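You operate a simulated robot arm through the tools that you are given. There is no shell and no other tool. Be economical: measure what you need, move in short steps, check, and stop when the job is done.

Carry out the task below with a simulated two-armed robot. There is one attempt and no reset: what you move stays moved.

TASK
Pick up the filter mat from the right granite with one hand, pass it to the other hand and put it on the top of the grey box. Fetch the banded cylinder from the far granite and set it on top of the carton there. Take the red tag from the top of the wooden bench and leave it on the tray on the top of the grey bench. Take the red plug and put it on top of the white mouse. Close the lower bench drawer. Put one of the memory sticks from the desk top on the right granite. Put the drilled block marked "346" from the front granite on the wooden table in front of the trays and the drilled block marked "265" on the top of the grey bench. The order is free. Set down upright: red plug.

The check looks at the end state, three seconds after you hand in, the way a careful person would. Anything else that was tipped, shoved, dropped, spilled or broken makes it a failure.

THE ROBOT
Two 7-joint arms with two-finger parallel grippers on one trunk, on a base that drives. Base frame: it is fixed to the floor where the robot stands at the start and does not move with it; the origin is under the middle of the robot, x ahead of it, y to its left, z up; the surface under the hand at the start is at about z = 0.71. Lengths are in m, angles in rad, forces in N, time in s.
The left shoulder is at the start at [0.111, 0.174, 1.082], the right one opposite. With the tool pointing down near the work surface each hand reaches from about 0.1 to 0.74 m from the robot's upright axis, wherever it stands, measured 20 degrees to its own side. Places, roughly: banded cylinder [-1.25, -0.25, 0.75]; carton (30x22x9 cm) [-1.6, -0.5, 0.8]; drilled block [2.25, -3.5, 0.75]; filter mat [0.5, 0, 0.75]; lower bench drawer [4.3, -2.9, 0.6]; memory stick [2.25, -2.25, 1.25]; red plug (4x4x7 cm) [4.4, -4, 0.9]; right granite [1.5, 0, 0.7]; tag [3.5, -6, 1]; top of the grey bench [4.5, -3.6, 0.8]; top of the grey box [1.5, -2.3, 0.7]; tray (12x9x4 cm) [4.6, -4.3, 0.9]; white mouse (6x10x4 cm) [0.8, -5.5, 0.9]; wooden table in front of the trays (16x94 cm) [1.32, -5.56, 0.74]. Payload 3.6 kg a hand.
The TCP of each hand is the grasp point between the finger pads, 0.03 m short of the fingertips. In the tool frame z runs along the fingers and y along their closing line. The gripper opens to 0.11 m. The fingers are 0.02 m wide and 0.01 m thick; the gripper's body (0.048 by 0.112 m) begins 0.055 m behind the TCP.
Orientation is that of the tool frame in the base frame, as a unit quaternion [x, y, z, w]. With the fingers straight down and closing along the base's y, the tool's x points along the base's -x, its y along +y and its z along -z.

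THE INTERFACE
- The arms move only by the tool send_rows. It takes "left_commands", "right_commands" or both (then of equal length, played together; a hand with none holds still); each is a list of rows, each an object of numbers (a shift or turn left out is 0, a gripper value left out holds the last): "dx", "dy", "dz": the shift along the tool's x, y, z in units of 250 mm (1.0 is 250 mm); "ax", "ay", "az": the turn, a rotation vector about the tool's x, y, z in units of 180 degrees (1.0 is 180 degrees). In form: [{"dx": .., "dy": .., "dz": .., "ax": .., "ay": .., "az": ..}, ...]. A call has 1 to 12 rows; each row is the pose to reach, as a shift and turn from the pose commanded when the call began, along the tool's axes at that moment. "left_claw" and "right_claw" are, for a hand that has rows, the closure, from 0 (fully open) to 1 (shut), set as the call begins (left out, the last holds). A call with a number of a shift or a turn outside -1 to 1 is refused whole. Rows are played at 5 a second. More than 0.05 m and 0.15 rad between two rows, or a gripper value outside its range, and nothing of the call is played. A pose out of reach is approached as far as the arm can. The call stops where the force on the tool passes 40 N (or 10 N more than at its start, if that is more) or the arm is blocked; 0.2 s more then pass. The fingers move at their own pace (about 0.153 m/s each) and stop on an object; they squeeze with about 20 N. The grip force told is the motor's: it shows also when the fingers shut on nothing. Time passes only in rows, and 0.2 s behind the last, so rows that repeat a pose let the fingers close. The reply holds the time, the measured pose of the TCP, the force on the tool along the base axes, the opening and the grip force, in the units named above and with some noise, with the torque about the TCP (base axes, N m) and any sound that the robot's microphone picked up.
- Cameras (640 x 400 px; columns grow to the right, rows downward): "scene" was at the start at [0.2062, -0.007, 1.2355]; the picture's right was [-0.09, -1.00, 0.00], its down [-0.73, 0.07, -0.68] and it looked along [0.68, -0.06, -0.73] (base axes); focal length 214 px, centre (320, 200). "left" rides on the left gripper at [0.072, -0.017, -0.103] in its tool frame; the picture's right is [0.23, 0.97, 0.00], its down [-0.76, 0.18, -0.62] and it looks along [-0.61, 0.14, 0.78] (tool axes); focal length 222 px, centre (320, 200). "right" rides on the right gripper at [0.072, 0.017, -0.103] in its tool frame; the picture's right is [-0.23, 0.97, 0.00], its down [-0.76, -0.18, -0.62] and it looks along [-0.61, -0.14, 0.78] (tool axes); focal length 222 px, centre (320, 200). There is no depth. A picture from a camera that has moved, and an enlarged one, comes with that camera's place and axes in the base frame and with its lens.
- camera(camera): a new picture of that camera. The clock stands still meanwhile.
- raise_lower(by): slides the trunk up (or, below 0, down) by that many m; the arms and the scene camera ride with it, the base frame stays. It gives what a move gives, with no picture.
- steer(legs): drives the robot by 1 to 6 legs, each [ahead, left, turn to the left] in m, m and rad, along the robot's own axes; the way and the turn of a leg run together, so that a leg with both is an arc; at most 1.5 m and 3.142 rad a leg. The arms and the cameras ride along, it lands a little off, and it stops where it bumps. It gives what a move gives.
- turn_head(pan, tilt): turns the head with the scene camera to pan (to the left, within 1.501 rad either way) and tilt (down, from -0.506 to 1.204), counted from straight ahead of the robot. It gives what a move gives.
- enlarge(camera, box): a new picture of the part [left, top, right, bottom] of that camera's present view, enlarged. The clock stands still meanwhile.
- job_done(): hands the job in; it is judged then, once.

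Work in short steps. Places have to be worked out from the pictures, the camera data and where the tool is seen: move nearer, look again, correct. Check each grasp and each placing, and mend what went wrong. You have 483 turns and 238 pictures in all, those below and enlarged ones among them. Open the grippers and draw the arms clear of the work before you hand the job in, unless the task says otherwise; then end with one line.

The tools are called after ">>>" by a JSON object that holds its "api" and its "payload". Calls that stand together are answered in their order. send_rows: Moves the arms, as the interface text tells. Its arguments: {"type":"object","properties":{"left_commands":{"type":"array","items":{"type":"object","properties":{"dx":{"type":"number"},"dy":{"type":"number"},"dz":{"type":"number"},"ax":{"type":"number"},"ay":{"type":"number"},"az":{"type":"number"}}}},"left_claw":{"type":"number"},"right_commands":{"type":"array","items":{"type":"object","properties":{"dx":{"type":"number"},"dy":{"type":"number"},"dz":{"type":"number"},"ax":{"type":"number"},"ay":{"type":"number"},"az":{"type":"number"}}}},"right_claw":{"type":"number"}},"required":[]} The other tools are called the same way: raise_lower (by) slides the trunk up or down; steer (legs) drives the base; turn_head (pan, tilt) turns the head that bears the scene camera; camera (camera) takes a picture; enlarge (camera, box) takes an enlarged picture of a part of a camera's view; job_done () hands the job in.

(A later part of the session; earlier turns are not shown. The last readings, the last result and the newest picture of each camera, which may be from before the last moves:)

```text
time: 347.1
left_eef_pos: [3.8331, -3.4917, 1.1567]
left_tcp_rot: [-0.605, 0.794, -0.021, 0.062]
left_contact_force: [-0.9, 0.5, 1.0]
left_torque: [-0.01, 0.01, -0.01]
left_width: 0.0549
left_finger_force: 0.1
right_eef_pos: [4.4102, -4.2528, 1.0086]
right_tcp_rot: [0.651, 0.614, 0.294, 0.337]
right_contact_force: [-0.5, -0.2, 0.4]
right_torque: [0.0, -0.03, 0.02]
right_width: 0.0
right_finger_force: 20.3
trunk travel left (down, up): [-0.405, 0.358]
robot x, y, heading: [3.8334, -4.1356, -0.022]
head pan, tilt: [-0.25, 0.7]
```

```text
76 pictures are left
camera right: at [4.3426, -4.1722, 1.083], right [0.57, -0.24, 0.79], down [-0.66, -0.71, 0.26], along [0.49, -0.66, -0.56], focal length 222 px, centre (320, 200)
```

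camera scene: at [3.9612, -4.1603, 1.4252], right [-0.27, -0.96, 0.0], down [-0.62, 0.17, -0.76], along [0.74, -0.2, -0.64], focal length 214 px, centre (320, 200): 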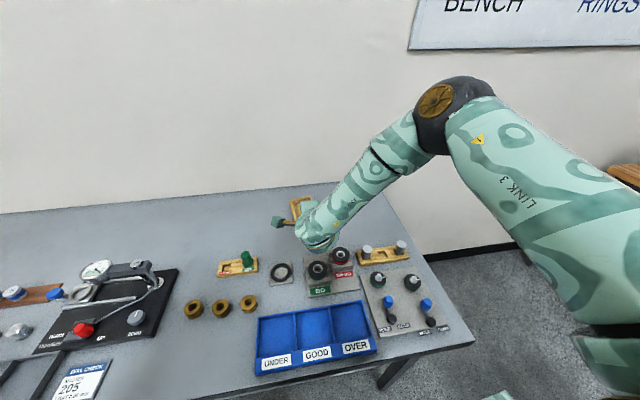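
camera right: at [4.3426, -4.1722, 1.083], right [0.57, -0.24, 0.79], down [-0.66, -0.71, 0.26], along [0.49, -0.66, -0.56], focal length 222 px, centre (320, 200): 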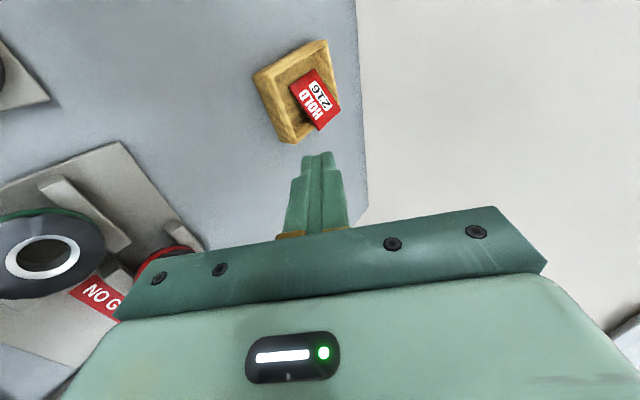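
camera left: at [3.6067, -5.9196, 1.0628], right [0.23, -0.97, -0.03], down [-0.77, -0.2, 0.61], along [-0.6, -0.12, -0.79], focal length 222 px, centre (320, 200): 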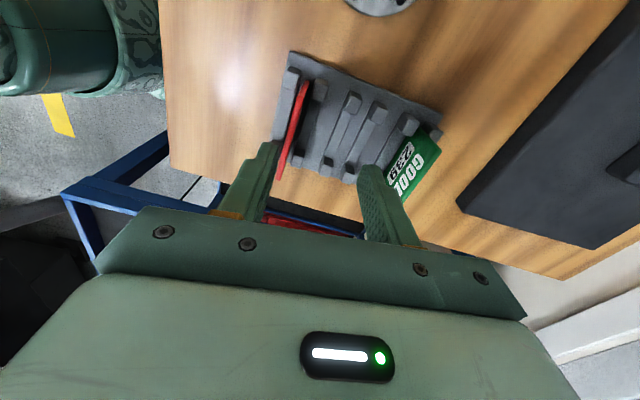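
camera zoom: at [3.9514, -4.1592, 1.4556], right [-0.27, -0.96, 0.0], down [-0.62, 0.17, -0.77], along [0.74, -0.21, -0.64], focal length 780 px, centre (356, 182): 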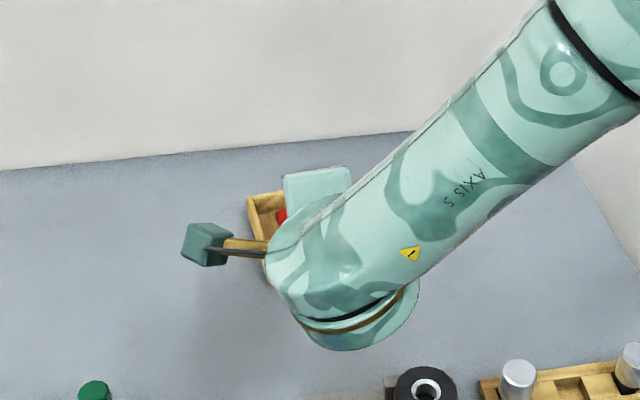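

>>> {"api": "enlarge", "payload": {"camera": "right", "box": [240, 30, 360, 150]}}

```text
3.33 times, centred on (300, 90) of right
camera zoom: at [4.3426, -4.1722, 1.083], right [0.57, -0.24, 0.79], down [-0.66, -0.71, 0.26], along [0.49, -0.66, -0.56], focal length 740 px, centre (387, 567)
```

zoom: 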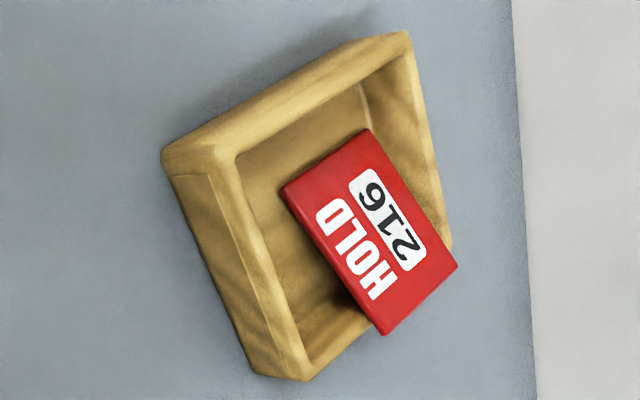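

The tag rests in the tray. I'll raise, back off, straighten the right hand (keeping its 90° yaw), and turn to the granite for block 265.

>>> {"api": "raise_lower", "payload": {"by": 0.2}}

>>> {"api": "steer", "payload": {"legs": [[-0.5, 0, 0]]}}

>>> {"api": "send_rows", "payload": {"right_commands": [{"ax": 0.045}, {"ax": 0.09}, {"ax": 0.135}, {"ax": 0.18}, {"ax": 0.225}, {"ax": 0.265}, {"ax": 0.293}], "right_claw": 0.3}}

>>> {"api": "steer", "payload": {"legs": [[0, 0, 3.14]]}}

```text
time: 349.3
left_eef_pos: [3.8338, -3.4922, 1.356]
left_tcp_rot: [-0.604, 0.794, -0.021, 0.062]
left_contact_force: [0.3, -0.5, 0.5]
left_torque: [-0.01, -0.02, 0.02]
left_width: 0.0549
left_finger_force: 0.1
right_eef_pos: [4.41, -4.25, 1.2055]
right_tcp_rot: [0.65, 0.615, 0.293, 0.337]
right_contact_force: [-0.6, -0.1, 0.5]
right_torque: [-0.01, 0.0, -0.01]
right_width: 0.0
right_finger_force: 20.4
trunk travel left (down, up): [-0.605, 0.158]
robot x, y, heading: [3.826, -4.1349, -0.023]
head pan, tilt: [-0.25, 0.7]
```

```text
time: 352.2
left_eef_pos: [3.3216, -3.4871, 1.3578]
left_tcp_rot: [-0.614, 0.786, -0.021, 0.062]
left_contact_force: [-0.4, -0.3, 0.6]
left_torque: [-0.02, 0.01, 0.0]
left_width: 0.0552
left_finger_force: 0.0
right_eef_pos: [3.9168, -4.2333, 1.2055]
right_tcp_rot: [0.643, 0.622, 0.298, 0.333]
right_contact_force: [-0.2, 0.1, -0.2]
right_torque: [-0.01, 0.02, -0.02]
right_width: 0.0001
right_finger_force: 20.1
trunk travel left (down, up): [-0.605, 0.158]
robot x, y, heading: [3.3321, -4.1319, 0.006]
head pan, tilt: [-0.25, 0.7]
```

```text
time: 353.8
left_eef_pos: [3.3211, -3.487, 1.3556]
left_tcp_rot: [-0.614, 0.787, -0.021, 0.063]
left_contact_force: [-0.9, -0.1, 0.2]
left_torque: [-0.02, 0.0, -0.01]
left_width: 0.0551
left_finger_force: 0.1
right_eef_pos: [3.9158, -4.2304, 1.2046]
right_tcp_rot: [0.724, 0.69, -0.01, 0.011]
right_contact_force: [0.1, -0.1, 1.2]
right_torque: [0.0, -0.01, 0.0]
right_width: 0.077
right_finger_force: 0.1
trunk travel left (down, up): [-0.605, 0.158]
robot x, y, heading: [3.3306, -4.1344, 0.006]
head pan, tilt: [-0.25, 0.7]
```

```text
time: 361.5
left_eef_pos: [3.3243, -4.7769, 1.3572]
left_tcp_rot: [0.794, 0.605, -0.062, -0.022]
left_contact_force: [0.0, 0.2, 0.6]
left_torque: [0.0, 0.01, -0.02]
left_width: 0.0552
left_finger_force: 0.1
right_eef_pos: [2.7464, -4.0204, 1.2067]
right_tcp_rot: [-0.681, 0.732, 0.013, 0.009]
right_contact_force: [0.0, 0.0, -0.7]
right_torque: [-0.01, 0.0, 0.01]
right_width: 0.0767
right_finger_force: 0.0
trunk travel left (down, up): [-0.605, 0.158]
robot x, y, heading: [3.3305, -4.1336, 3.118]
head pan, tilt: [-0.25, 0.7]
```

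>>> {"api": "steer", "payload": {"legs": [[0.5, -0.18, 0.02]]}}

>>> {"api": "turn_head", "payload": {"pan": 0, "tilt": 0.85}}

>>> {"api": "camera", "payload": {"camera": "scene"}}

>>> {"api": "camera", "payload": {"camera": "right"}}

```text
time: 364.6
left_eef_pos: [2.8499, -4.6051, 1.3568]
left_tcp_rot: [0.778, 0.625, -0.062, -0.019]
left_contact_force: [-0.5, 0.5, -1.2]
left_torque: [-0.03, -0.01, 0.03]
left_width: 0.055
left_finger_force: 0.1
right_eef_pos: [2.2344, -3.8796, 1.2067]
right_tcp_rot: [-0.7, 0.714, 0.013, 0.009]
right_contact_force: [0.1, -0.1, -0.8]
right_torque: [-0.02, 0.0, 0.01]
right_width: 0.0771
right_finger_force: 0.0
trunk travel left (down, up): [-0.605, 0.158]
robot x, y, heading: [2.8211, -3.9599, -3.11]
head pan, tilt: [-0.25, 0.7]
```

```text
time: 365.4
left_eef_pos: [2.8501, -4.6049, 1.3568]
left_tcp_rot: [0.778, 0.625, -0.063, -0.02]
left_contact_force: [0.3, -0.8, 0.4]
left_torque: [0.01, 0.0, 0.0]
left_width: 0.055
left_finger_force: 0.0
right_eef_pos: [2.2335, -3.8793, 1.2058]
right_tcp_rot: [-0.7, 0.714, 0.013, 0.009]
right_contact_force: [0.1, -0.2, -0.6]
right_torque: [0.01, -0.01, -0.01]
right_width: 0.077
right_finger_force: 0.0
trunk travel left (down, up): [-0.605, 0.158]
robot x, y, heading: [2.8227, -3.9593, -3.111]
head pan, tilt: [0.0, 0.85]
```

```text
74 pictures are left
camera scene: at [2.7309, -3.9641, 1.6443], right [-0.03, 1.0, 0.0], down [0.75, 0.02, -0.66], along [-0.66, -0.02, -0.75], focal length 214 px, centre (320, 200)
```

scene: 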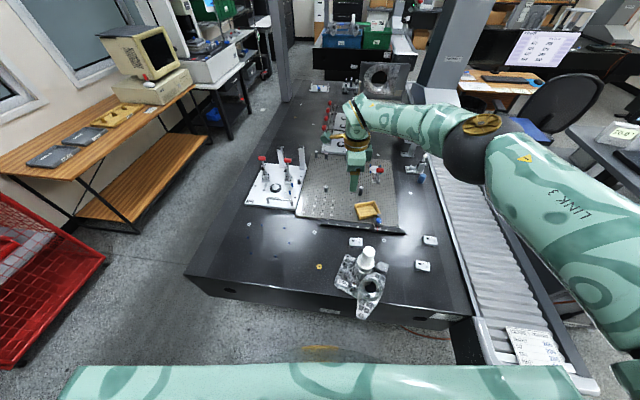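

```text
73 pictures are left
camera right: at [2.2158, -3.9543, 1.3078], right [-0.97, 0.25, 0.01], down [0.2, 0.74, 0.65], along [0.15, 0.63, -0.76], focal length 222 px, centre (320, 200)
```

right: 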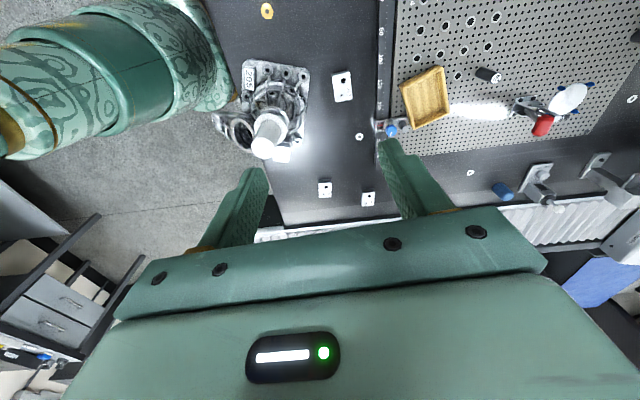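

I'll drive 7 cm closer and lower the trunk so the arm can reach block 265 from above.

>>> {"api": "steer", "payload": {"legs": [[0.07, 0, 0]]}}

>>> {"api": "raise_lower", "payload": {"by": -0.28}}

>>> {"api": "camera", "payload": {"camera": "right"}}

>>> {"api": "camera", "payload": {"camera": "scene"}}

```text
time: 366.4
left_eef_pos: [2.7879, -4.6062, 1.3583]
left_tcp_rot: [0.777, 0.626, -0.064, -0.02]
left_contact_force: [0.5, -0.3, -0.1]
left_torque: [0.0, 0.01, 0.02]
left_width: 0.0551
left_finger_force: 0.0
right_eef_pos: [2.1682, -3.8831, 1.2063]
right_tcp_rot: [-0.7, 0.714, 0.015, 0.008]
right_contact_force: [0.9, 1.3, 0.4]
right_torque: [0.02, 0.02, 0.03]
right_width: 0.077
right_finger_force: 0.1
trunk travel left (down, up): [-0.605, 0.158]
robot x, y, heading: [2.7541, -3.9679, -3.109]
head pan, tilt: [0.0, 0.85]
```

```text
time: 369.2
left_eef_pos: [2.7827, -4.6068, 1.0767]
left_tcp_rot: [0.777, 0.626, -0.062, -0.019]
left_contact_force: [-0.8, -0.1, -0.5]
left_torque: [-0.01, 0.02, -0.04]
left_width: 0.055
left_finger_force: 0.1
right_eef_pos: [2.1658, -3.8825, 0.926]
right_tcp_rot: [-0.7, 0.714, 0.013, 0.009]
right_contact_force: [-0.2, 0.2, -0.9]
right_torque: [0.0, 0.0, 0.01]
right_width: 0.0769
right_finger_force: 0.0
trunk travel left (down, up): [-0.325, 0.438]
robot x, y, heading: [2.7529, -3.9651, -3.107]
head pan, tilt: [0.0, 0.85]
```

```text
72 pictures are left
camera right: at [2.1472, -3.9575, 1.0285], right [-0.97, 0.24, 0.01], down [0.19, 0.74, 0.65], along [0.15, 0.63, -0.76], focal length 222 px, centre (320, 200)
```

right: 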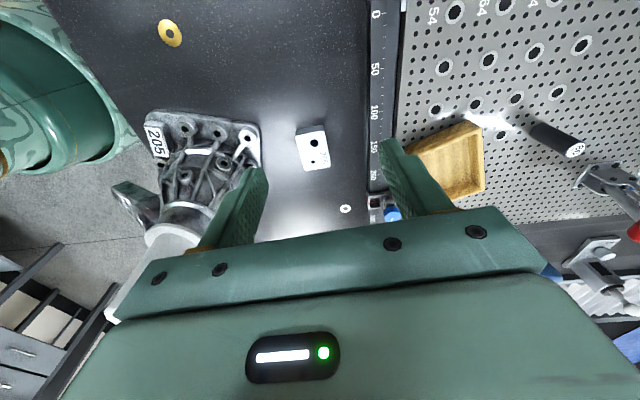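

```text
71 pictures are left
camera scene: at [2.6071, -3.9681, 1.3624], right [-0.03, 1.0, 0.0], down [0.75, 0.03, -0.66], along [-0.66, -0.02, -0.75], focal length 214 px, centre (320, 200)
```

scene: 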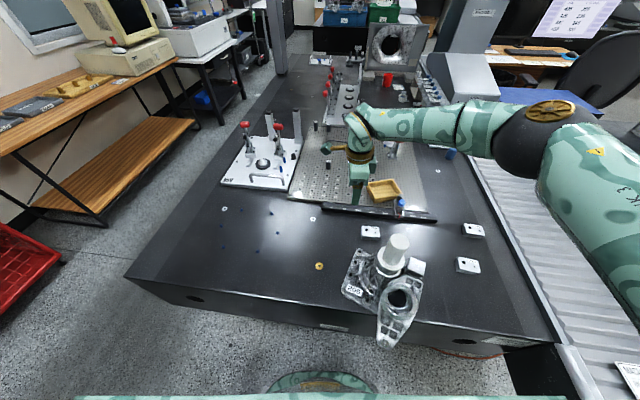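

Block 265 is at about (2.194, -3.811), with its long side along y. I'll move over it and descend partway.

>>> {"api": "send_rows", "payload": {"right_commands": [{"dx": -0.14, "dy": -0.05, "ay": 0.005}, {"dx": -0.284, "dy": -0.106, "ay": 0.0099}, {"dx": -0.284, "dy": -0.106, "dz": 0.16, "ay": 0.0099}, {"dx": -0.284, "dy": -0.106, "dz": 0.33, "ay": 0.0099}, {"dx": -0.284, "dy": -0.106, "dz": 0.5, "ay": 0.0099}]}}

>>> {"api": "camera", "payload": {"camera": "right"}}

>>> {"api": "enlarge", "payload": {"camera": "scene", "box": [310, 160, 470, 300]}}

```text
time: 370.4
left_eef_pos: [2.7823, -4.6068, 1.0764]
left_tcp_rot: [0.777, 0.627, -0.063, -0.019]
left_contact_force: [0.0, 0.7, -1.0]
left_torque: [-0.01, -0.01, 0.03]
left_width: 0.055
left_finger_force: 0.1
right_eef_pos: [2.1919, -3.8078, 0.8009]
right_tcp_rot: [-0.701, 0.713, 0.002, -0.002]
right_contact_force: [-0.2, -0.4, 0.6]
right_torque: [0.0, 0.02, 0.03]
right_width: 0.0769
right_finger_force: 0.1
trunk travel left (down, up): [-0.325, 0.438]
robot x, y, heading: [2.756, -3.9614, -3.112]
head pan, tilt: [0.0, 0.85]
```

```text
70 pictures are left
camera right: at [2.1747, -3.8799, 0.905], right [-0.97, 0.24, 0.0], down [0.19, 0.76, 0.62], along [0.15, 0.6, -0.78], focal length 222 px, centre (320, 200)
```

right: 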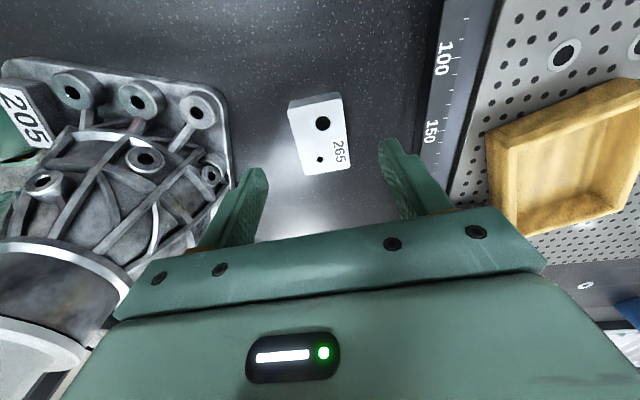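

```text
2.86 times, centred on (390, 230) of scene
camera zoom: at [2.6061, -3.9683, 1.3621], right [-0.03, 1.0, 0.0], down [0.75, 0.03, -0.66], along [-0.66, -0.02, -0.75], focal length 613 px, centre (120, 114)
```

zoom: 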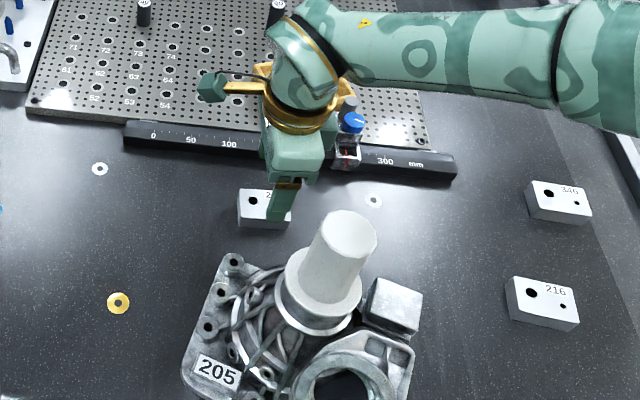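

>>> {"api": "send_rows", "payload": {"right_commands": [{"dx": 0.02, "dz": 0.08}, {"dx": 0.02, "dz": 0.16}, {"dx": 0.02, "dz": 0.218}]}}

>>> {"api": "send_rows", "payload": {"right_commands": [{"dz": 0}, {"dz": 0}, {"dz": 0}], "right_claw": 1}}

>>> {"api": "send_rows", "payload": {"right_commands": [{"dz": -0.08}, {"dz": -0.2}, {"dz": -0.35}, {"dz": -0.5}, {"dz": -0.65}]}}

>>> {"api": "camera", "payload": {"camera": "right"}}

```text
time: 371.2
left_eef_pos: [2.7831, -4.6075, 1.0765]
left_tcp_rot: [0.776, 0.627, -0.064, -0.019]
left_contact_force: [0.4, -0.4, -0.8]
left_torque: [-0.02, -0.04, 0.01]
left_width: 0.0554
left_finger_force: 0.1
right_eef_pos: [2.1948, -3.8148, 0.7462]
right_tcp_rot: [-0.7, 0.714, 0.002, -0.001]
right_contact_force: [-1.0, -0.4, -0.5]
right_torque: [0.02, 0.02, 0.01]
right_width: 0.0771
right_finger_force: 0.1
trunk travel left (down, up): [-0.325, 0.438]
robot x, y, heading: [2.7528, -3.9628, -3.113]
head pan, tilt: [0.0, 0.85]
```

```text
time: 372.0
left_eef_pos: [2.783, -4.6062, 1.0767]
left_tcp_rot: [0.777, 0.626, -0.064, -0.019]
left_contact_force: [-1.4, -0.5, 0.0]
left_torque: [-0.01, -0.01, 0.01]
left_width: 0.0551
left_finger_force: 0.1
right_eef_pos: [2.1936, -3.8135, 0.7483]
right_tcp_rot: [-0.701, 0.713, 0.002, -0.002]
right_contact_force: [-1.2, 1.0, 2.4]
right_torque: [-0.04, 0.01, -0.04]
right_width: 0.0414
right_finger_force: 19.7
trunk travel left (down, up): [-0.325, 0.438]
robot x, y, heading: [2.7539, -3.9657, -3.109]
head pan, tilt: [0.0, 0.85]
```

```text
time: 373.2
left_eef_pos: [2.7835, -4.6078, 1.0766]
left_tcp_rot: [0.777, 0.626, -0.063, -0.02]
left_contact_force: [-1.0, 0.4, 0.7]
left_torque: [0.02, 0.02, 0.0]
left_width: 0.0548
left_finger_force: 0.0
right_eef_pos: [2.1944, -3.8111, 0.9124]
right_tcp_rot: [-0.701, 0.714, 0.001, -0.002]
right_contact_force: [0.3, 0.3, -0.9]
right_torque: [-0.01, -0.01, -0.02]
right_width: 0.0412
right_finger_force: 20.2
trunk travel left (down, up): [-0.325, 0.438]
robot x, y, heading: [2.7547, -3.9606, -3.106]
head pan, tilt: [0.0, 0.85]
```

```text
68 pictures are left
camera right: at [2.1762, -3.8838, 1.0172], right [-0.97, 0.24, 0.0], down [0.19, 0.76, 0.62], along [0.15, 0.6, -0.78], focal length 222 px, centre (320, 200)
```

right: 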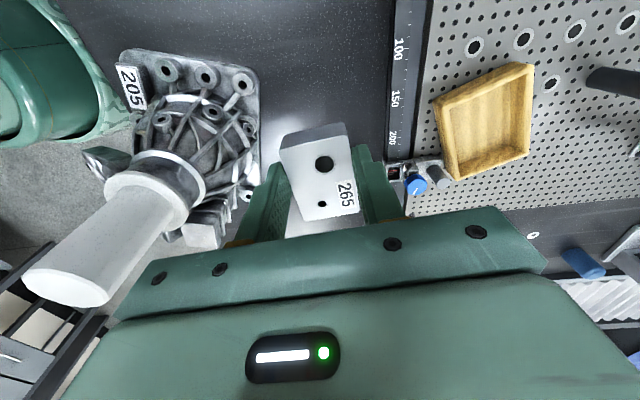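

Block 265 is held. I'll raise, back away, turn to the grey bench, and look for the free front strip.

>>> {"api": "raise_lower", "payload": {"by": 0.22}}

>>> {"api": "steer", "payload": {"legs": [[-0.55, 0, 0], [0, 0, 3.1], [0, 0.22, 0]]}}

>>> {"api": "turn_head", "payload": {"pan": -0.1, "tilt": 0.65}}

>>> {"api": "camera", "payload": {"camera": "scene"}}

```text
time: 375.5
left_eef_pos: [2.7837, -4.6053, 1.2973]
left_tcp_rot: [0.777, 0.626, -0.063, -0.019]
left_contact_force: [0.0, -0.2, -0.2]
left_torque: [-0.02, 0.04, -0.02]
left_width: 0.0549
left_finger_force: 0.1
right_eef_pos: [2.1925, -3.814, 1.1304]
right_tcp_rot: [-0.701, 0.713, 0.002, -0.002]
right_contact_force: [0.3, -1.2, -1.1]
right_torque: [-0.03, 0.01, 0.0]
right_width: 0.0414
right_finger_force: 19.8
trunk travel left (down, up): [-0.545, 0.218]
robot x, y, heading: [2.7507, -3.9611, -3.107]
head pan, tilt: [0.0, 0.85]
```

```text
time: 386.8
left_eef_pos: [3.4671, -3.1031, 1.2958]
left_tcp_rot: [-0.532, 0.844, -0.027, 0.061]
left_contact_force: [0.1, -0.2, 0.1]
left_torque: [-0.02, 0.0, -0.01]
left_width: 0.0551
left_finger_force: 0.0
right_eef_pos: [3.8595, -4.0121, 1.1314]
right_tcp_rot: [0.79, 0.613, 0.002, 0.002]
right_contact_force: [-0.2, 1.0, -1.8]
right_torque: [0.0, 0.01, -0.01]
right_width: 0.0414
right_finger_force: 20.2
trunk travel left (down, up): [-0.545, 0.218]
robot x, y, heading: [3.3503, -3.7358, -0.198]
head pan, tilt: [0.0, 0.85]
```

```text
time: 387.5
left_eef_pos: [3.4672, -3.1023, 1.2967]
left_tcp_rot: [-0.531, 0.845, -0.027, 0.06]
left_contact_force: [-0.9, -0.2, 0.0]
left_torque: [0.0, -0.03, 0.01]
left_width: 0.0547
left_finger_force: 0.1
right_eef_pos: [3.8593, -4.0111, 1.1316]
right_tcp_rot: [0.79, 0.613, 0.002, 0.002]
right_contact_force: [0.2, -0.1, -0.9]
right_torque: [-0.01, 0.02, 0.02]
right_width: 0.0417
right_finger_force: 20.0
trunk travel left (down, up): [-0.545, 0.218]
robot x, y, heading: [3.3488, -3.735, -0.197]
head pan, tilt: [-0.099, 0.649]
```

```text
67 pictures are left
camera scene: at [3.4477, -3.764, 1.6006], right [-0.29, -0.96, 0.0], down [-0.58, 0.18, -0.8], along [0.76, -0.23, -0.61], focal length 214 px, centre (320, 200)
```

scene: 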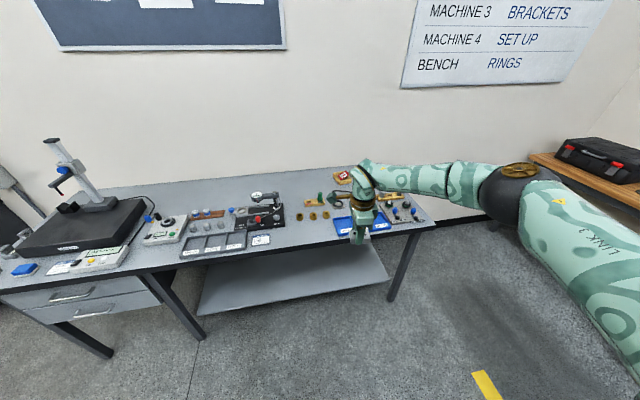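

The free spot in front of the brass bushings is at about (4.20, -3.89). I'll drive so the block is over it.

>>> {"api": "steer", "payload": {"legs": [[0.31, 0.17, 0]]}}

>>> {"api": "raise_lower", "payload": {"by": -0.2}}

>>> {"api": "camera", "payload": {"camera": "scene"}}

>>> {"api": "camera", "payload": {"camera": "right"}}

```text
time: 389.8
left_eef_pos: [3.8049, -2.9975, 1.2976]
left_tcp_rot: [-0.532, 0.844, -0.026, 0.059]
left_contact_force: [-0.4, 0.3, 0.0]
left_torque: [0.01, 0.01, -0.03]
left_width: 0.0551
left_finger_force: 0.0
right_eef_pos: [4.1972, -3.9068, 1.1312]
right_tcp_rot: [0.79, 0.613, 0.002, 0.002]
right_contact_force: [0.6, -0.3, -1.0]
right_torque: [0.03, 0.02, -0.02]
right_width: 0.0416
right_finger_force: 20.0
trunk travel left (down, up): [-0.545, 0.218]
robot x, y, heading: [3.6855, -3.6311, -0.201]
head pan, tilt: [-0.099, 0.649]
```

```text
time: 392.0
left_eef_pos: [3.8039, -2.9974, 1.0965]
left_tcp_rot: [-0.532, 0.844, -0.027, 0.061]
left_contact_force: [0.5, 0.2, 0.2]
left_torque: [0.03, -0.04, -0.02]
left_width: 0.0551
left_finger_force: 0.1
right_eef_pos: [4.1971, -3.9078, 0.9322]
right_tcp_rot: [0.79, 0.613, 0.002, 0.003]
right_contact_force: [0.1, 0.2, -1.5]
right_torque: [0.04, -0.05, -0.03]
right_width: 0.0416
right_finger_force: 20.1
trunk travel left (down, up): [-0.345, 0.418]
robot x, y, heading: [3.6859, -3.6317, -0.196]
head pan, tilt: [-0.099, 0.649]
```

```text
66 pictures are left
camera scene: at [3.829, -3.6683, 1.3993], right [-0.29, -0.96, 0.0], down [-0.58, 0.18, -0.8], along [0.76, -0.23, -0.6], focal length 214 px, centre (320, 200)
```

scene: 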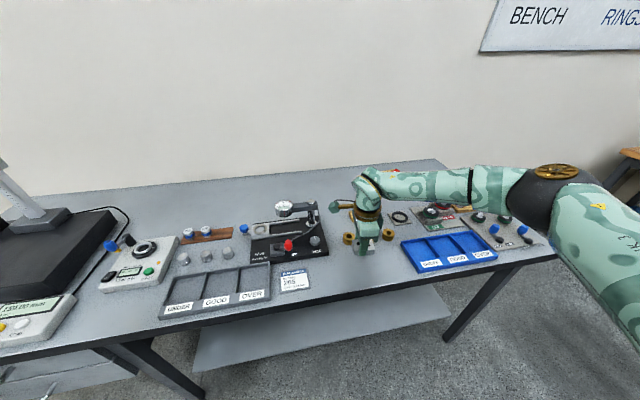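

```text
65 pictures are left
camera right: at [4.2306, -3.8406, 1.036], right [0.89, -0.46, 0.01], down [-0.36, -0.69, 0.62], along [-0.28, -0.55, -0.78], focal length 222 px, centre (320, 200)
```

right: 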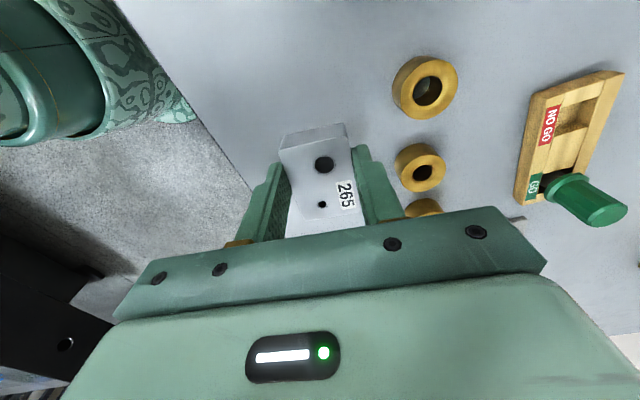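

The spot below the block is clear. I'll lower until contact.

>>> {"api": "send_rows", "payload": {"right_commands": [{"dz": 0.1}, {"dz": 0.18}, {"dz": 0.22}, {"dz": 0.25}, {"dz": 0.28}, {"dz": 0.31}, {"dz": 0.34}, {"dz": 0.37}]}}

```text
time: 393.2
left_eef_pos: [3.8056, -2.9976, 1.0972]
left_tcp_rot: [-0.531, 0.845, -0.027, 0.061]
left_contact_force: [0.7, -0.1, 0.3]
left_torque: [0.0, 0.01, 0.01]
left_width: 0.055
left_finger_force: 0.0
right_eef_pos: [4.1968, -3.9062, 0.8694]
right_tcp_rot: [0.791, 0.611, 0.004, 0.002]
right_contact_force: [-8.3, 0.0, 18.4]
right_torque: [-0.28, 0.77, -0.09]
right_width: 0.0415
right_finger_force: 21.0
trunk travel left (down, up): [-0.345, 0.418]
robot x, y, heading: [3.6839, -3.627, -0.199]
head pan, tilt: [-0.099, 0.649]
stopped in row 5 (right hand): the force on the tool passed its limit at 48 N (the readings are from after the stop); the commanded pose is now the measured one
```

Contact is at z≈0.869. I'll relax slightly and open.

>>> {"api": "send_rows", "payload": {"right_commands": [{"dz": -0.006}, {"dz": -0.006}]}}

>>> {"api": "camera", "payload": {"camera": "right"}}

```text
time: 393.8
left_eef_pos: [3.8066, -2.9974, 1.0961]
left_tcp_rot: [-0.532, 0.844, -0.027, 0.061]
left_contact_force: [-0.4, -0.1, -0.9]
left_torque: [0.01, 0.0, -0.01]
left_width: 0.055
left_finger_force: 0.1
right_eef_pos: [4.1988, -3.9064, 0.8706]
right_tcp_rot: [0.791, 0.612, 0.004, 0.003]
right_contact_force: [-8.4, -0.9, 11.2]
right_torque: [-0.03, 0.62, 0.07]
right_width: 0.0416
right_finger_force: 20.3
trunk travel left (down, up): [-0.345, 0.418]
robot x, y, heading: [3.683, -3.6329, -0.202]
head pan, tilt: [-0.099, 0.649]
```

```text
64 pictures are left
camera right: at [4.2309, -3.8404, 0.9749], right [0.89, -0.46, 0.01], down [-0.37, -0.69, 0.62], along [-0.28, -0.55, -0.78], focal length 222 px, centre (320, 200)
```

right: 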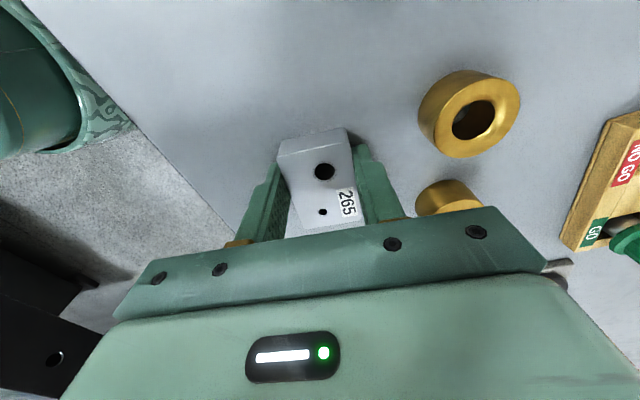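

>>> {"api": "send_rows", "payload": {"right_commands": [{"dz": 0}, {"dz": 0}, {"dz": 0}], "right_claw": 0.45}}

>>> {"api": "send_rows", "payload": {"right_commands": [{"dz": -0.1}, {"dz": -0.25}, {"dz": -0.42}, {"dz": -0.6}, {"dz": -0.75}]}}

>>> {"api": "camera", "payload": {"camera": "right"}}

```text
time: 394.6
left_eef_pos: [3.8058, -2.999, 1.0962]
left_tcp_rot: [-0.531, 0.845, -0.027, 0.06]
left_contact_force: [-0.3, 0.9, 0.6]
left_torque: [-0.03, 0.02, 0.0]
left_width: 0.055
left_finger_force: 0.0
right_eef_pos: [4.2003, -3.9065, 0.8704]
right_tcp_rot: [0.79, 0.613, 0.004, 0.004]
right_contact_force: [6.7, -4.7, 13.6]
right_torque: [-0.11, 0.26, 0.16]
right_width: 0.0563
right_finger_force: 0.0
trunk travel left (down, up): [-0.345, 0.418]
robot x, y, heading: [3.6843, -3.6328, -0.196]
head pan, tilt: [-0.099, 0.649]
```

```text
time: 395.8
left_eef_pos: [3.8059, -2.9977, 1.0971]
left_tcp_rot: [-0.532, 0.844, -0.027, 0.06]
left_contact_force: [-0.2, 0.7, 0.0]
left_torque: [-0.02, 0.03, 0.01]
left_width: 0.0552
left_finger_force: 0.0
right_eef_pos: [4.1981, -3.909, 1.0551]
right_tcp_rot: [0.79, 0.613, 0.003, 0.002]
right_contact_force: [-0.9, 0.3, 0.0]
right_torque: [0.06, 0.0, 0.0]
right_width: 0.0605
right_finger_force: 0.0
trunk travel left (down, up): [-0.345, 0.418]
robot x, y, heading: [3.6882, -3.6346, -0.197]
head pan, tilt: [-0.099, 0.649]
```

```text
63 pictures are left
camera right: at [4.2316, -3.8426, 1.1591], right [0.89, -0.46, 0.01], down [-0.37, -0.69, 0.62], along [-0.28, -0.55, -0.78], focal length 222 px, centre (320, 200)
```

right: 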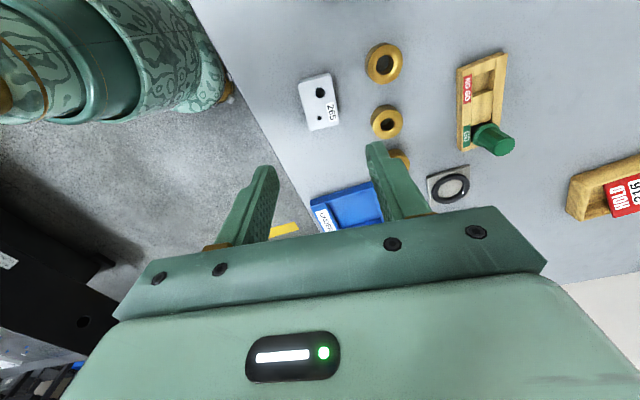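

Block 265 is placed. Now I'll go back to the granite for block 346.

>>> {"api": "raise_lower", "payload": {"by": 0.2}}

>>> {"api": "steer", "payload": {"legs": [[-0.45, 0, 0], [0, 0, -2.945], [0.47, 0.07, 0]]}}

>>> {"api": "turn_head", "payload": {"pan": 0, "tilt": 0.85}}

>>> {"api": "camera", "payload": {"camera": "scene"}}

```text
time: 397.9
left_eef_pos: [3.8073, -2.9973, 1.2971]
left_tcp_rot: [-0.531, 0.845, -0.027, 0.061]
left_contact_force: [-0.1, -0.5, 1.0]
left_torque: [0.04, 0.06, 0.01]
left_width: 0.055
left_finger_force: 0.0
right_eef_pos: [4.1974, -3.9083, 1.2561]
right_tcp_rot: [0.791, 0.612, 0.003, 0.003]
right_contact_force: [-0.2, 0.4, 0.3]
right_torque: [-0.01, 0.03, 0.01]
right_width: 0.0607
right_finger_force: 0.1
trunk travel left (down, up): [-0.545, 0.218]
robot x, y, heading: [3.683, -3.6355, -0.196]
head pan, tilt: [-0.099, 0.649]
```

```text
time: 409.7
left_eef_pos: [2.852, -4.293, 1.2963]
left_tcp_rot: [0.761, 0.645, -0.064, -0.018]
left_contact_force: [0.5, 0.0, 0.0]
left_torque: [0.02, 0.0, 0.0]
left_width: 0.0549
left_finger_force: 0.1
right_eef_pos: [2.2236, -3.5278, 1.2571]
right_tcp_rot: [0.717, -0.697, -0.002, 0.004]
right_contact_force: [0.8, -0.1, 0.0]
right_torque: [0.0, 0.01, -0.01]
right_width: 0.0603
right_finger_force: 0.1
trunk travel left (down, up): [-0.545, 0.218]
robot x, y, heading: [2.7962, -3.6513, -3.061]
head pan, tilt: [-0.099, 0.649]
```

```text
time: 410.4
left_eef_pos: [2.8514, -4.2935, 1.297]
left_tcp_rot: [0.76, 0.646, -0.064, -0.018]
left_contact_force: [0.9, 0.3, -0.1]
left_torque: [0.02, 0.01, -0.01]
left_width: 0.0552
left_finger_force: 0.0
right_eef_pos: [2.2239, -3.5293, 1.257]
right_tcp_rot: [0.717, -0.697, -0.001, 0.004]
right_contact_force: [-0.3, -0.8, 0.3]
right_torque: [-0.02, -0.01, 0.01]
right_width: 0.0607
right_finger_force: 0.0
trunk travel left (down, up): [-0.545, 0.218]
robot x, y, heading: [2.7882, -3.6511, -3.056]
head pan, tilt: [0.0, 0.85]
```

```text
62 pictures are left
camera scene: at [2.6958, -3.6592, 1.5841], right [-0.08, 1.0, 0.0], down [0.75, 0.06, -0.66], along [-0.66, -0.05, -0.75], focal length 214 px, centre (320, 200)
```

scene: 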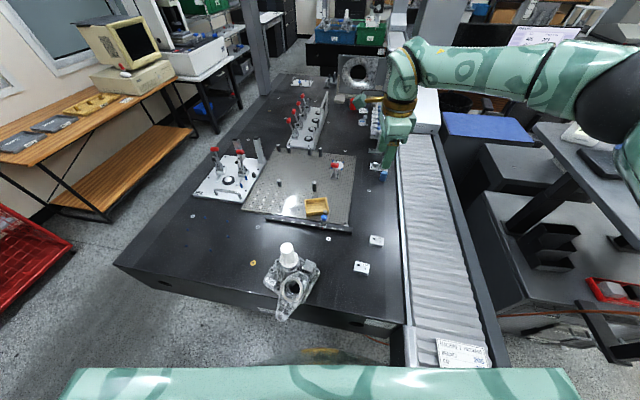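

I'll go 4 cm nearer, lower the trunk, and look with the hand camera.

>>> {"api": "steer", "payload": {"legs": [[0.04, 0, 0]]}}

>>> {"api": "raise_lower", "payload": {"by": -0.26}}

>>> {"api": "send_rows", "payload": {"right_commands": [{"dx": -0.15}, {"dx": -0.3}, {"dx": -0.36}], "right_claw": 0.3}}

>>> {"api": "camera", "payload": {"camera": "right"}}

```text
time: 411.3
left_eef_pos: [2.8175, -4.2954, 1.2967]
left_tcp_rot: [0.761, 0.645, -0.066, -0.019]
left_contact_force: [0.1, -0.4, -1.0]
left_torque: [0.01, 0.02, 0.0]
left_width: 0.055
left_finger_force: 0.1
right_eef_pos: [2.1886, -3.5318, 1.2591]
right_tcp_rot: [0.718, -0.696, -0.003, 0.005]
right_contact_force: [-0.3, -0.1, 0.1]
right_torque: [0.01, 0.02, 0.02]
right_width: 0.0604
right_finger_force: 0.0
trunk travel left (down, up): [-0.545, 0.218]
robot x, y, heading: [2.7518, -3.6521, -3.057]
head pan, tilt: [0.0, 0.85]
```

```text
time: 414.0
left_eef_pos: [2.8125, -4.2947, 1.038]
left_tcp_rot: [0.761, 0.645, -0.064, -0.018]
left_contact_force: [0.3, 0.9, 0.3]
left_torque: [0.0, 0.01, -0.01]
left_width: 0.055
left_finger_force: 0.0
right_eef_pos: [2.1844, -3.5328, 0.997]
right_tcp_rot: [0.717, -0.697, -0.003, 0.004]
right_contact_force: [-1.1, -0.5, 0.0]
right_torque: [0.02, 0.02, 0.03]
right_width: 0.0605
right_finger_force: 0.1
trunk travel left (down, up): [-0.285, 0.478]
robot x, y, heading: [2.7501, -3.6542, -3.061]
head pan, tilt: [0.0, 0.85]
```

```text
time: 414.8
left_eef_pos: [2.8134, -4.2948, 1.0378]
left_tcp_rot: [0.761, 0.645, -0.064, -0.018]
left_contact_force: [0.0, 0.0, 0.2]
left_torque: [0.0, -0.04, 0.02]
left_width: 0.0549
left_finger_force: 0.1
right_eef_pos: [2.1793, -3.4424, 0.9979]
right_tcp_rot: [0.718, -0.696, -0.002, 0.005]
right_contact_force: [1.2, 0.4, -0.4]
right_torque: [0.04, 0.01, 0.0]
right_width: 0.0768
right_finger_force: 0.1
trunk travel left (down, up): [-0.285, 0.478]
robot x, y, heading: [2.7518, -3.6542, -3.06]
head pan, tilt: [0.0, 0.85]
```

```text
61 pictures are left
camera right: at [2.1654, -3.5148, 1.1036], right [-0.98, 0.2, 0.01], down [0.16, 0.77, 0.62], along [0.12, 0.61, -0.78], focal length 222 px, centre (320, 200)
```

right: 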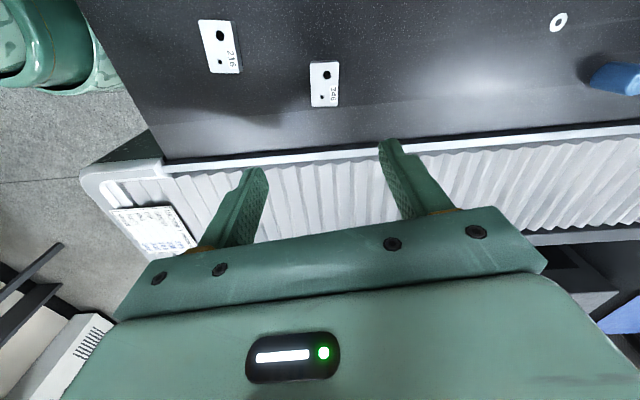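

>>> {"api": "send_rows", "payload": {"right_commands": [{"dy": 0.03, "dz": 0.15}, {"dy": 0.03, "dz": 0.3}, {"dy": 0.03, "dz": 0.45}, {"dy": 0.03, "dz": 0.6}, {"dy": 0.03, "dz": 0.75}]}}

>>> {"api": "camera", "payload": {"camera": "right"}}

```text
time: 416.0
left_eef_pos: [2.8122, -4.296, 1.0366]
left_tcp_rot: [0.762, 0.645, -0.064, -0.017]
left_contact_force: [0.2, -0.1, 1.0]
left_torque: [0.02, -0.03, 0.01]
left_width: 0.0549
left_finger_force: 0.1
right_eef_pos: [2.172, -3.4402, 0.8083]
right_tcp_rot: [0.718, -0.696, -0.001, 0.004]
right_contact_force: [0.0, 1.0, 0.1]
right_torque: [-0.02, -0.03, -0.02]
right_width: 0.0769
right_finger_force: 0.0
trunk travel left (down, up): [-0.285, 0.478]
robot x, y, heading: [2.7505, -3.6547, -3.057]
head pan, tilt: [0.0, 0.85]
```

```text
60 pictures are left
camera right: at [2.1568, -3.5126, 0.9139], right [-0.98, 0.2, 0.01], down [0.16, 0.77, 0.62], along [0.12, 0.61, -0.78], focal length 222 px, centre (320, 200)
```

right: 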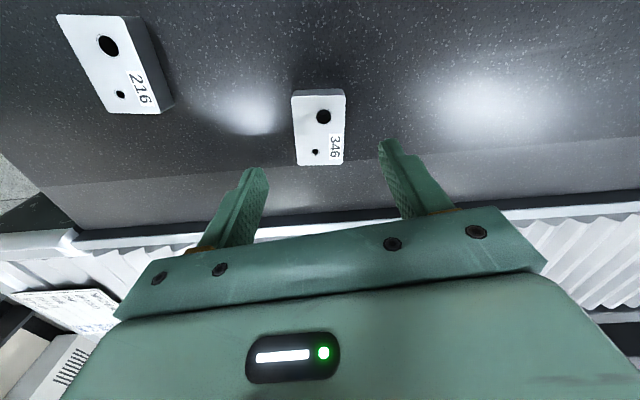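

>>> {"api": "send_rows", "payload": {"right_commands": [{"dx": 0.028, "dy": 0.012, "dz": 0.1}, {"dx": 0.028, "dy": 0.012, "dz": 0.18}, {"dx": 0.028, "dy": 0.012, "dz": 0.242}]}}

>>> {"api": "send_rows", "payload": {"right_commands": [{"dz": 0}, {"dz": 0}, {"dz": 0}], "right_claw": 1}}

>>> {"api": "send_rows", "payload": {"right_commands": [{"dz": -0.08}, {"dz": -0.2}, {"dz": -0.35}, {"dz": -0.5}, {"dz": -0.65}]}}

>>> {"api": "camera", "payload": {"camera": "right"}}

```text
time: 416.8
left_eef_pos: [2.8126, -4.2966, 1.038]
left_tcp_rot: [0.761, 0.645, -0.063, -0.018]
left_contact_force: [1.0, 0.3, -0.4]
left_torque: [-0.02, -0.02, 0.04]
left_width: 0.0548
left_finger_force: 0.2
right_eef_pos: [2.1696, -3.4488, 0.7489]
right_tcp_rot: [0.717, -0.697, -0.002, 0.004]
right_contact_force: [-0.3, 0.6, 0.1]
right_torque: [-0.04, 0.01, 0.03]
right_width: 0.077
right_finger_force: 0.0
trunk travel left (down, up): [-0.285, 0.478]
robot x, y, heading: [2.7508, -3.6552, -3.062]
head pan, tilt: [0.0, 0.85]
```

```text
time: 417.6
left_eef_pos: [2.8132, -4.2958, 1.0374]
left_tcp_rot: [0.761, 0.645, -0.063, -0.018]
left_contact_force: [-0.2, 0.7, 0.6]
left_torque: [0.0, -0.02, 0.03]
left_width: 0.0549
left_finger_force: 0.1
right_eef_pos: [2.1694, -3.4486, 0.7489]
right_tcp_rot: [0.717, -0.697, -0.002, 0.003]
right_contact_force: [0.6, 0.1, -0.3]
right_torque: [-0.08, -0.04, -0.03]
right_width: 0.0416
right_finger_force: 19.3
trunk travel left (down, up): [-0.285, 0.478]
robot x, y, heading: [2.7531, -3.6534, -3.059]
head pan, tilt: [0.0, 0.85]
```

```text
time: 418.8
left_eef_pos: [2.8134, -4.2956, 1.0367]
left_tcp_rot: [0.761, 0.645, -0.063, -0.018]
left_contact_force: [0.6, -0.4, -0.3]
left_torque: [0.03, -0.01, 0.01]
left_width: 0.0548
left_finger_force: 0.0
right_eef_pos: [2.1693, -3.4509, 0.9112]
right_tcp_rot: [0.718, -0.696, -0.002, 0.003]
right_contact_force: [-0.3, 0.5, -1.3]
right_torque: [0.01, 0.03, -0.01]
right_width: 0.0414
right_finger_force: 20.2
trunk travel left (down, up): [-0.285, 0.478]
robot x, y, heading: [2.7557, -3.6545, -3.056]
head pan, tilt: [0.0, 0.85]
```

```text
59 pictures are left
camera right: at [2.1543, -3.5232, 1.0164], right [-0.98, 0.2, 0.01], down [0.16, 0.77, 0.62], along [0.12, 0.61, -0.78], focal length 222 px, centre (320, 200)
```

right: 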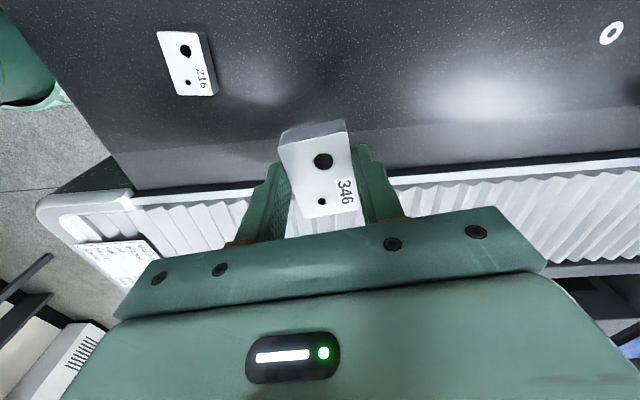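

Block 346 is held. I'll raise and drive around to the wooden table.

>>> {"api": "raise_lower", "payload": {"by": 0.26}}

>>> {"api": "steer", "payload": {"legs": [[-0.35, 0, -0.08], [0, 1.28, 0], [0, 0, 1.57], [0, -1.4, 0]]}}

>>> {"api": "turn_head", "payload": {"pan": -0.1, "tilt": 0.7}}

>>> {"api": "camera", "payload": {"camera": "scene"}}

```text
time: 421.5
left_eef_pos: [2.813, -4.2955, 1.2973]
left_tcp_rot: [0.761, 0.646, -0.063, -0.019]
left_contact_force: [0.1, 0.9, 0.4]
left_torque: [0.03, 0.04, -0.01]
left_width: 0.0551
left_finger_force: 0.0
right_eef_pos: [2.171, -3.4502, 1.1713]
right_tcp_rot: [0.718, -0.696, -0.001, 0.003]
right_contact_force: [-0.8, 0.0, -1.7]
right_torque: [-0.03, 0.03, 0.01]
right_width: 0.0414
right_finger_force: 20.3
trunk travel left (down, up): [-0.545, 0.218]
robot x, y, heading: [2.7528, -3.6545, -3.057]
head pan, tilt: [0.0, 0.85]
```

```text
time: 440.4
left_eef_pos: [2.3114, -4.9129, 1.2966]
left_tcp_rot: [0.133, 0.989, -0.06, 0.029]
left_contact_force: [0.4, 0.0, -0.5]
left_torque: [0.0, -0.01, -0.01]
left_width: 0.0549
left_finger_force: 0.2
right_eef_pos: [1.4034, -5.4652, 1.1723]
right_tcp_rot: [0.999, -0.037, 0.001, 0.003]
right_contact_force: [0.0, 0.2, -1.4]
right_torque: [-0.01, 0.03, -0.02]
right_width: 0.0418
right_finger_force: 20.1
trunk travel left (down, up): [-0.545, 0.218]
robot x, y, heading: [1.6687, -4.904, -1.592]
head pan, tilt: [0.0, 0.85]
```

```text
time: 441.1
left_eef_pos: [2.3126, -4.9132, 1.2965]
left_tcp_rot: [0.133, 0.989, -0.059, 0.03]
left_contact_force: [0.1, -0.4, 1.5]
left_torque: [0.02, -0.03, 0.03]
left_width: 0.0547
left_finger_force: 0.2
right_eef_pos: [1.4036, -5.4645, 1.1715]
right_tcp_rot: [0.999, -0.037, 0.001, 0.004]
right_contact_force: [0.2, 0.2, -2.1]
right_torque: [-0.02, 0.0, 0.02]
right_width: 0.0415
right_finger_force: 19.9
trunk travel left (down, up): [-0.545, 0.218]
robot x, y, heading: [1.6679, -4.9101, -1.588]
head pan, tilt: [-0.099, 0.7]
```

```text
58 pictures are left
camera scene: at [1.6575, -5.0098, 1.5963], right [-0.99, 0.12, 0.0], down [0.08, 0.64, -0.76], along [-0.09, -0.76, -0.64], focal length 214 px, centre (320, 200)
```

scene: 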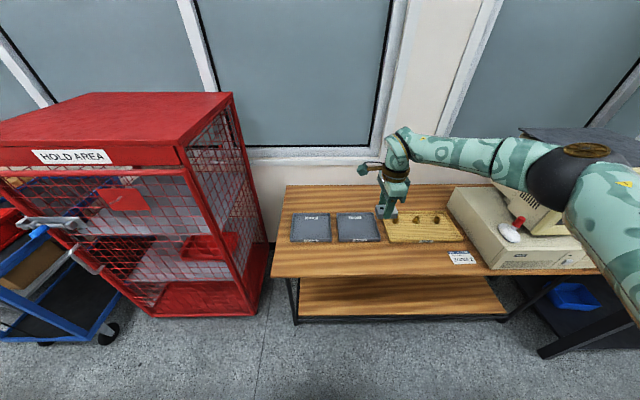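

The plug still stands on the mouse in the distance. The free strip in front of the trays is y≈-5.48…-5.67, so I'll drive forward 0.1 m and lower.

>>> {"api": "steer", "payload": {"legs": [[0.1, 0, 0]]}}

>>> {"api": "raise_lower", "payload": {"by": -0.27}}

>>> {"api": "camera", "payload": {"camera": "right"}}

>>> {"api": "camera", "payload": {"camera": "scene"}}

```text
time: 442.2
left_eef_pos: [2.312, -5.0144, 1.2969]
left_tcp_rot: [0.132, 0.989, -0.059, 0.029]
left_contact_force: [0.1, -0.4, -0.5]
left_torque: [0.02, 0.0, -0.01]
left_width: 0.055
left_finger_force: 0.1
right_eef_pos: [1.4019, -5.5678, 1.171]
right_tcp_rot: [0.999, -0.036, 0.001, 0.004]
right_contact_force: [-0.2, 0.7, -0.9]
right_torque: [0.04, -0.02, -0.01]
right_width: 0.0417
right_finger_force: 20.2
trunk travel left (down, up): [-0.545, 0.218]
robot x, y, heading: [1.6672, -5.0117, -1.591]
head pan, tilt: [-0.099, 0.7]
```

```text
time: 445.0
left_eef_pos: [2.3109, -5.0142, 1.0287]
left_tcp_rot: [0.133, 0.989, -0.059, 0.03]
left_contact_force: [-0.2, -0.3, -0.6]
left_torque: [-0.01, 0.01, -0.02]
left_width: 0.055
left_finger_force: 0.0
right_eef_pos: [1.4019, -5.5669, 0.903]
right_tcp_rot: [0.999, -0.036, 0.002, 0.005]
right_contact_force: [-0.1, 0.1, -1.1]
right_torque: [0.02, 0.0, 0.0]
right_width: 0.0415
right_finger_force: 19.9
trunk travel left (down, up): [-0.275, 0.488]
robot x, y, heading: [1.6664, -5.0084, -1.592]
head pan, tilt: [-0.099, 0.7]
```

```text
57 pictures are left
camera right: at [1.4733, -5.5885, 1.0068], right [-0.3, -0.95, 0.01], down [-0.75, 0.24, 0.62], along [-0.59, 0.18, -0.79], focal length 222 px, centre (320, 200)
```

right: 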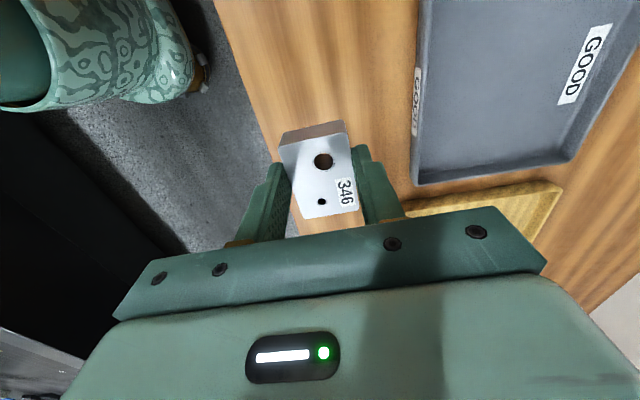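

```text
56 pictures are left
camera scene: at [1.6542, -5.1831, 1.3236], right [-0.99, 0.12, 0.0], down [0.08, 0.64, -0.76], along [-0.09, -0.76, -0.64], focal length 214 px, centre (320, 200)
```

scene: 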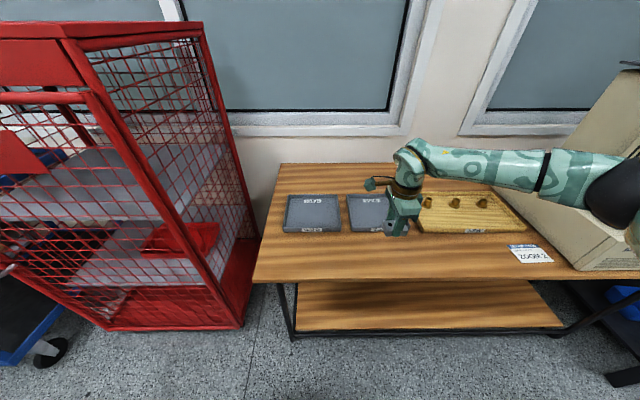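

>>> {"api": "send_rows", "payload": {"right_commands": [{"dz": 0.14}, {"dz": 0.28}, {"dz": 0.38}, {"dz": 0.41}, {"dz": 0.44}, {"dz": 0.46}, {"dz": 0.48}, {"dz": 0.5}, {"dz": 0.52}, {"dz": 0.54}]}}

```text
time: 447.2
left_eef_pos: [2.312, -5.0118, 1.0267]
left_tcp_rot: [0.132, 0.989, -0.06, 0.029]
left_contact_force: [-0.8, 1.2, 0.5]
left_torque: [0.01, 0.02, 0.01]
left_width: 0.0548
left_finger_force: 0.0
right_eef_pos: [1.405, -5.5688, 0.7698]
right_tcp_rot: [0.999, -0.037, 0.001, 0.007]
right_contact_force: [-1.1, -0.4, 28.1]
right_torque: [0.75, 0.09, 0.06]
right_width: 0.0417
right_finger_force: 19.9
trunk travel left (down, up): [-0.275, 0.488]
robot x, y, heading: [1.6661, -5.0081, -1.591]
head pan, tilt: [-0.099, 0.7]
```

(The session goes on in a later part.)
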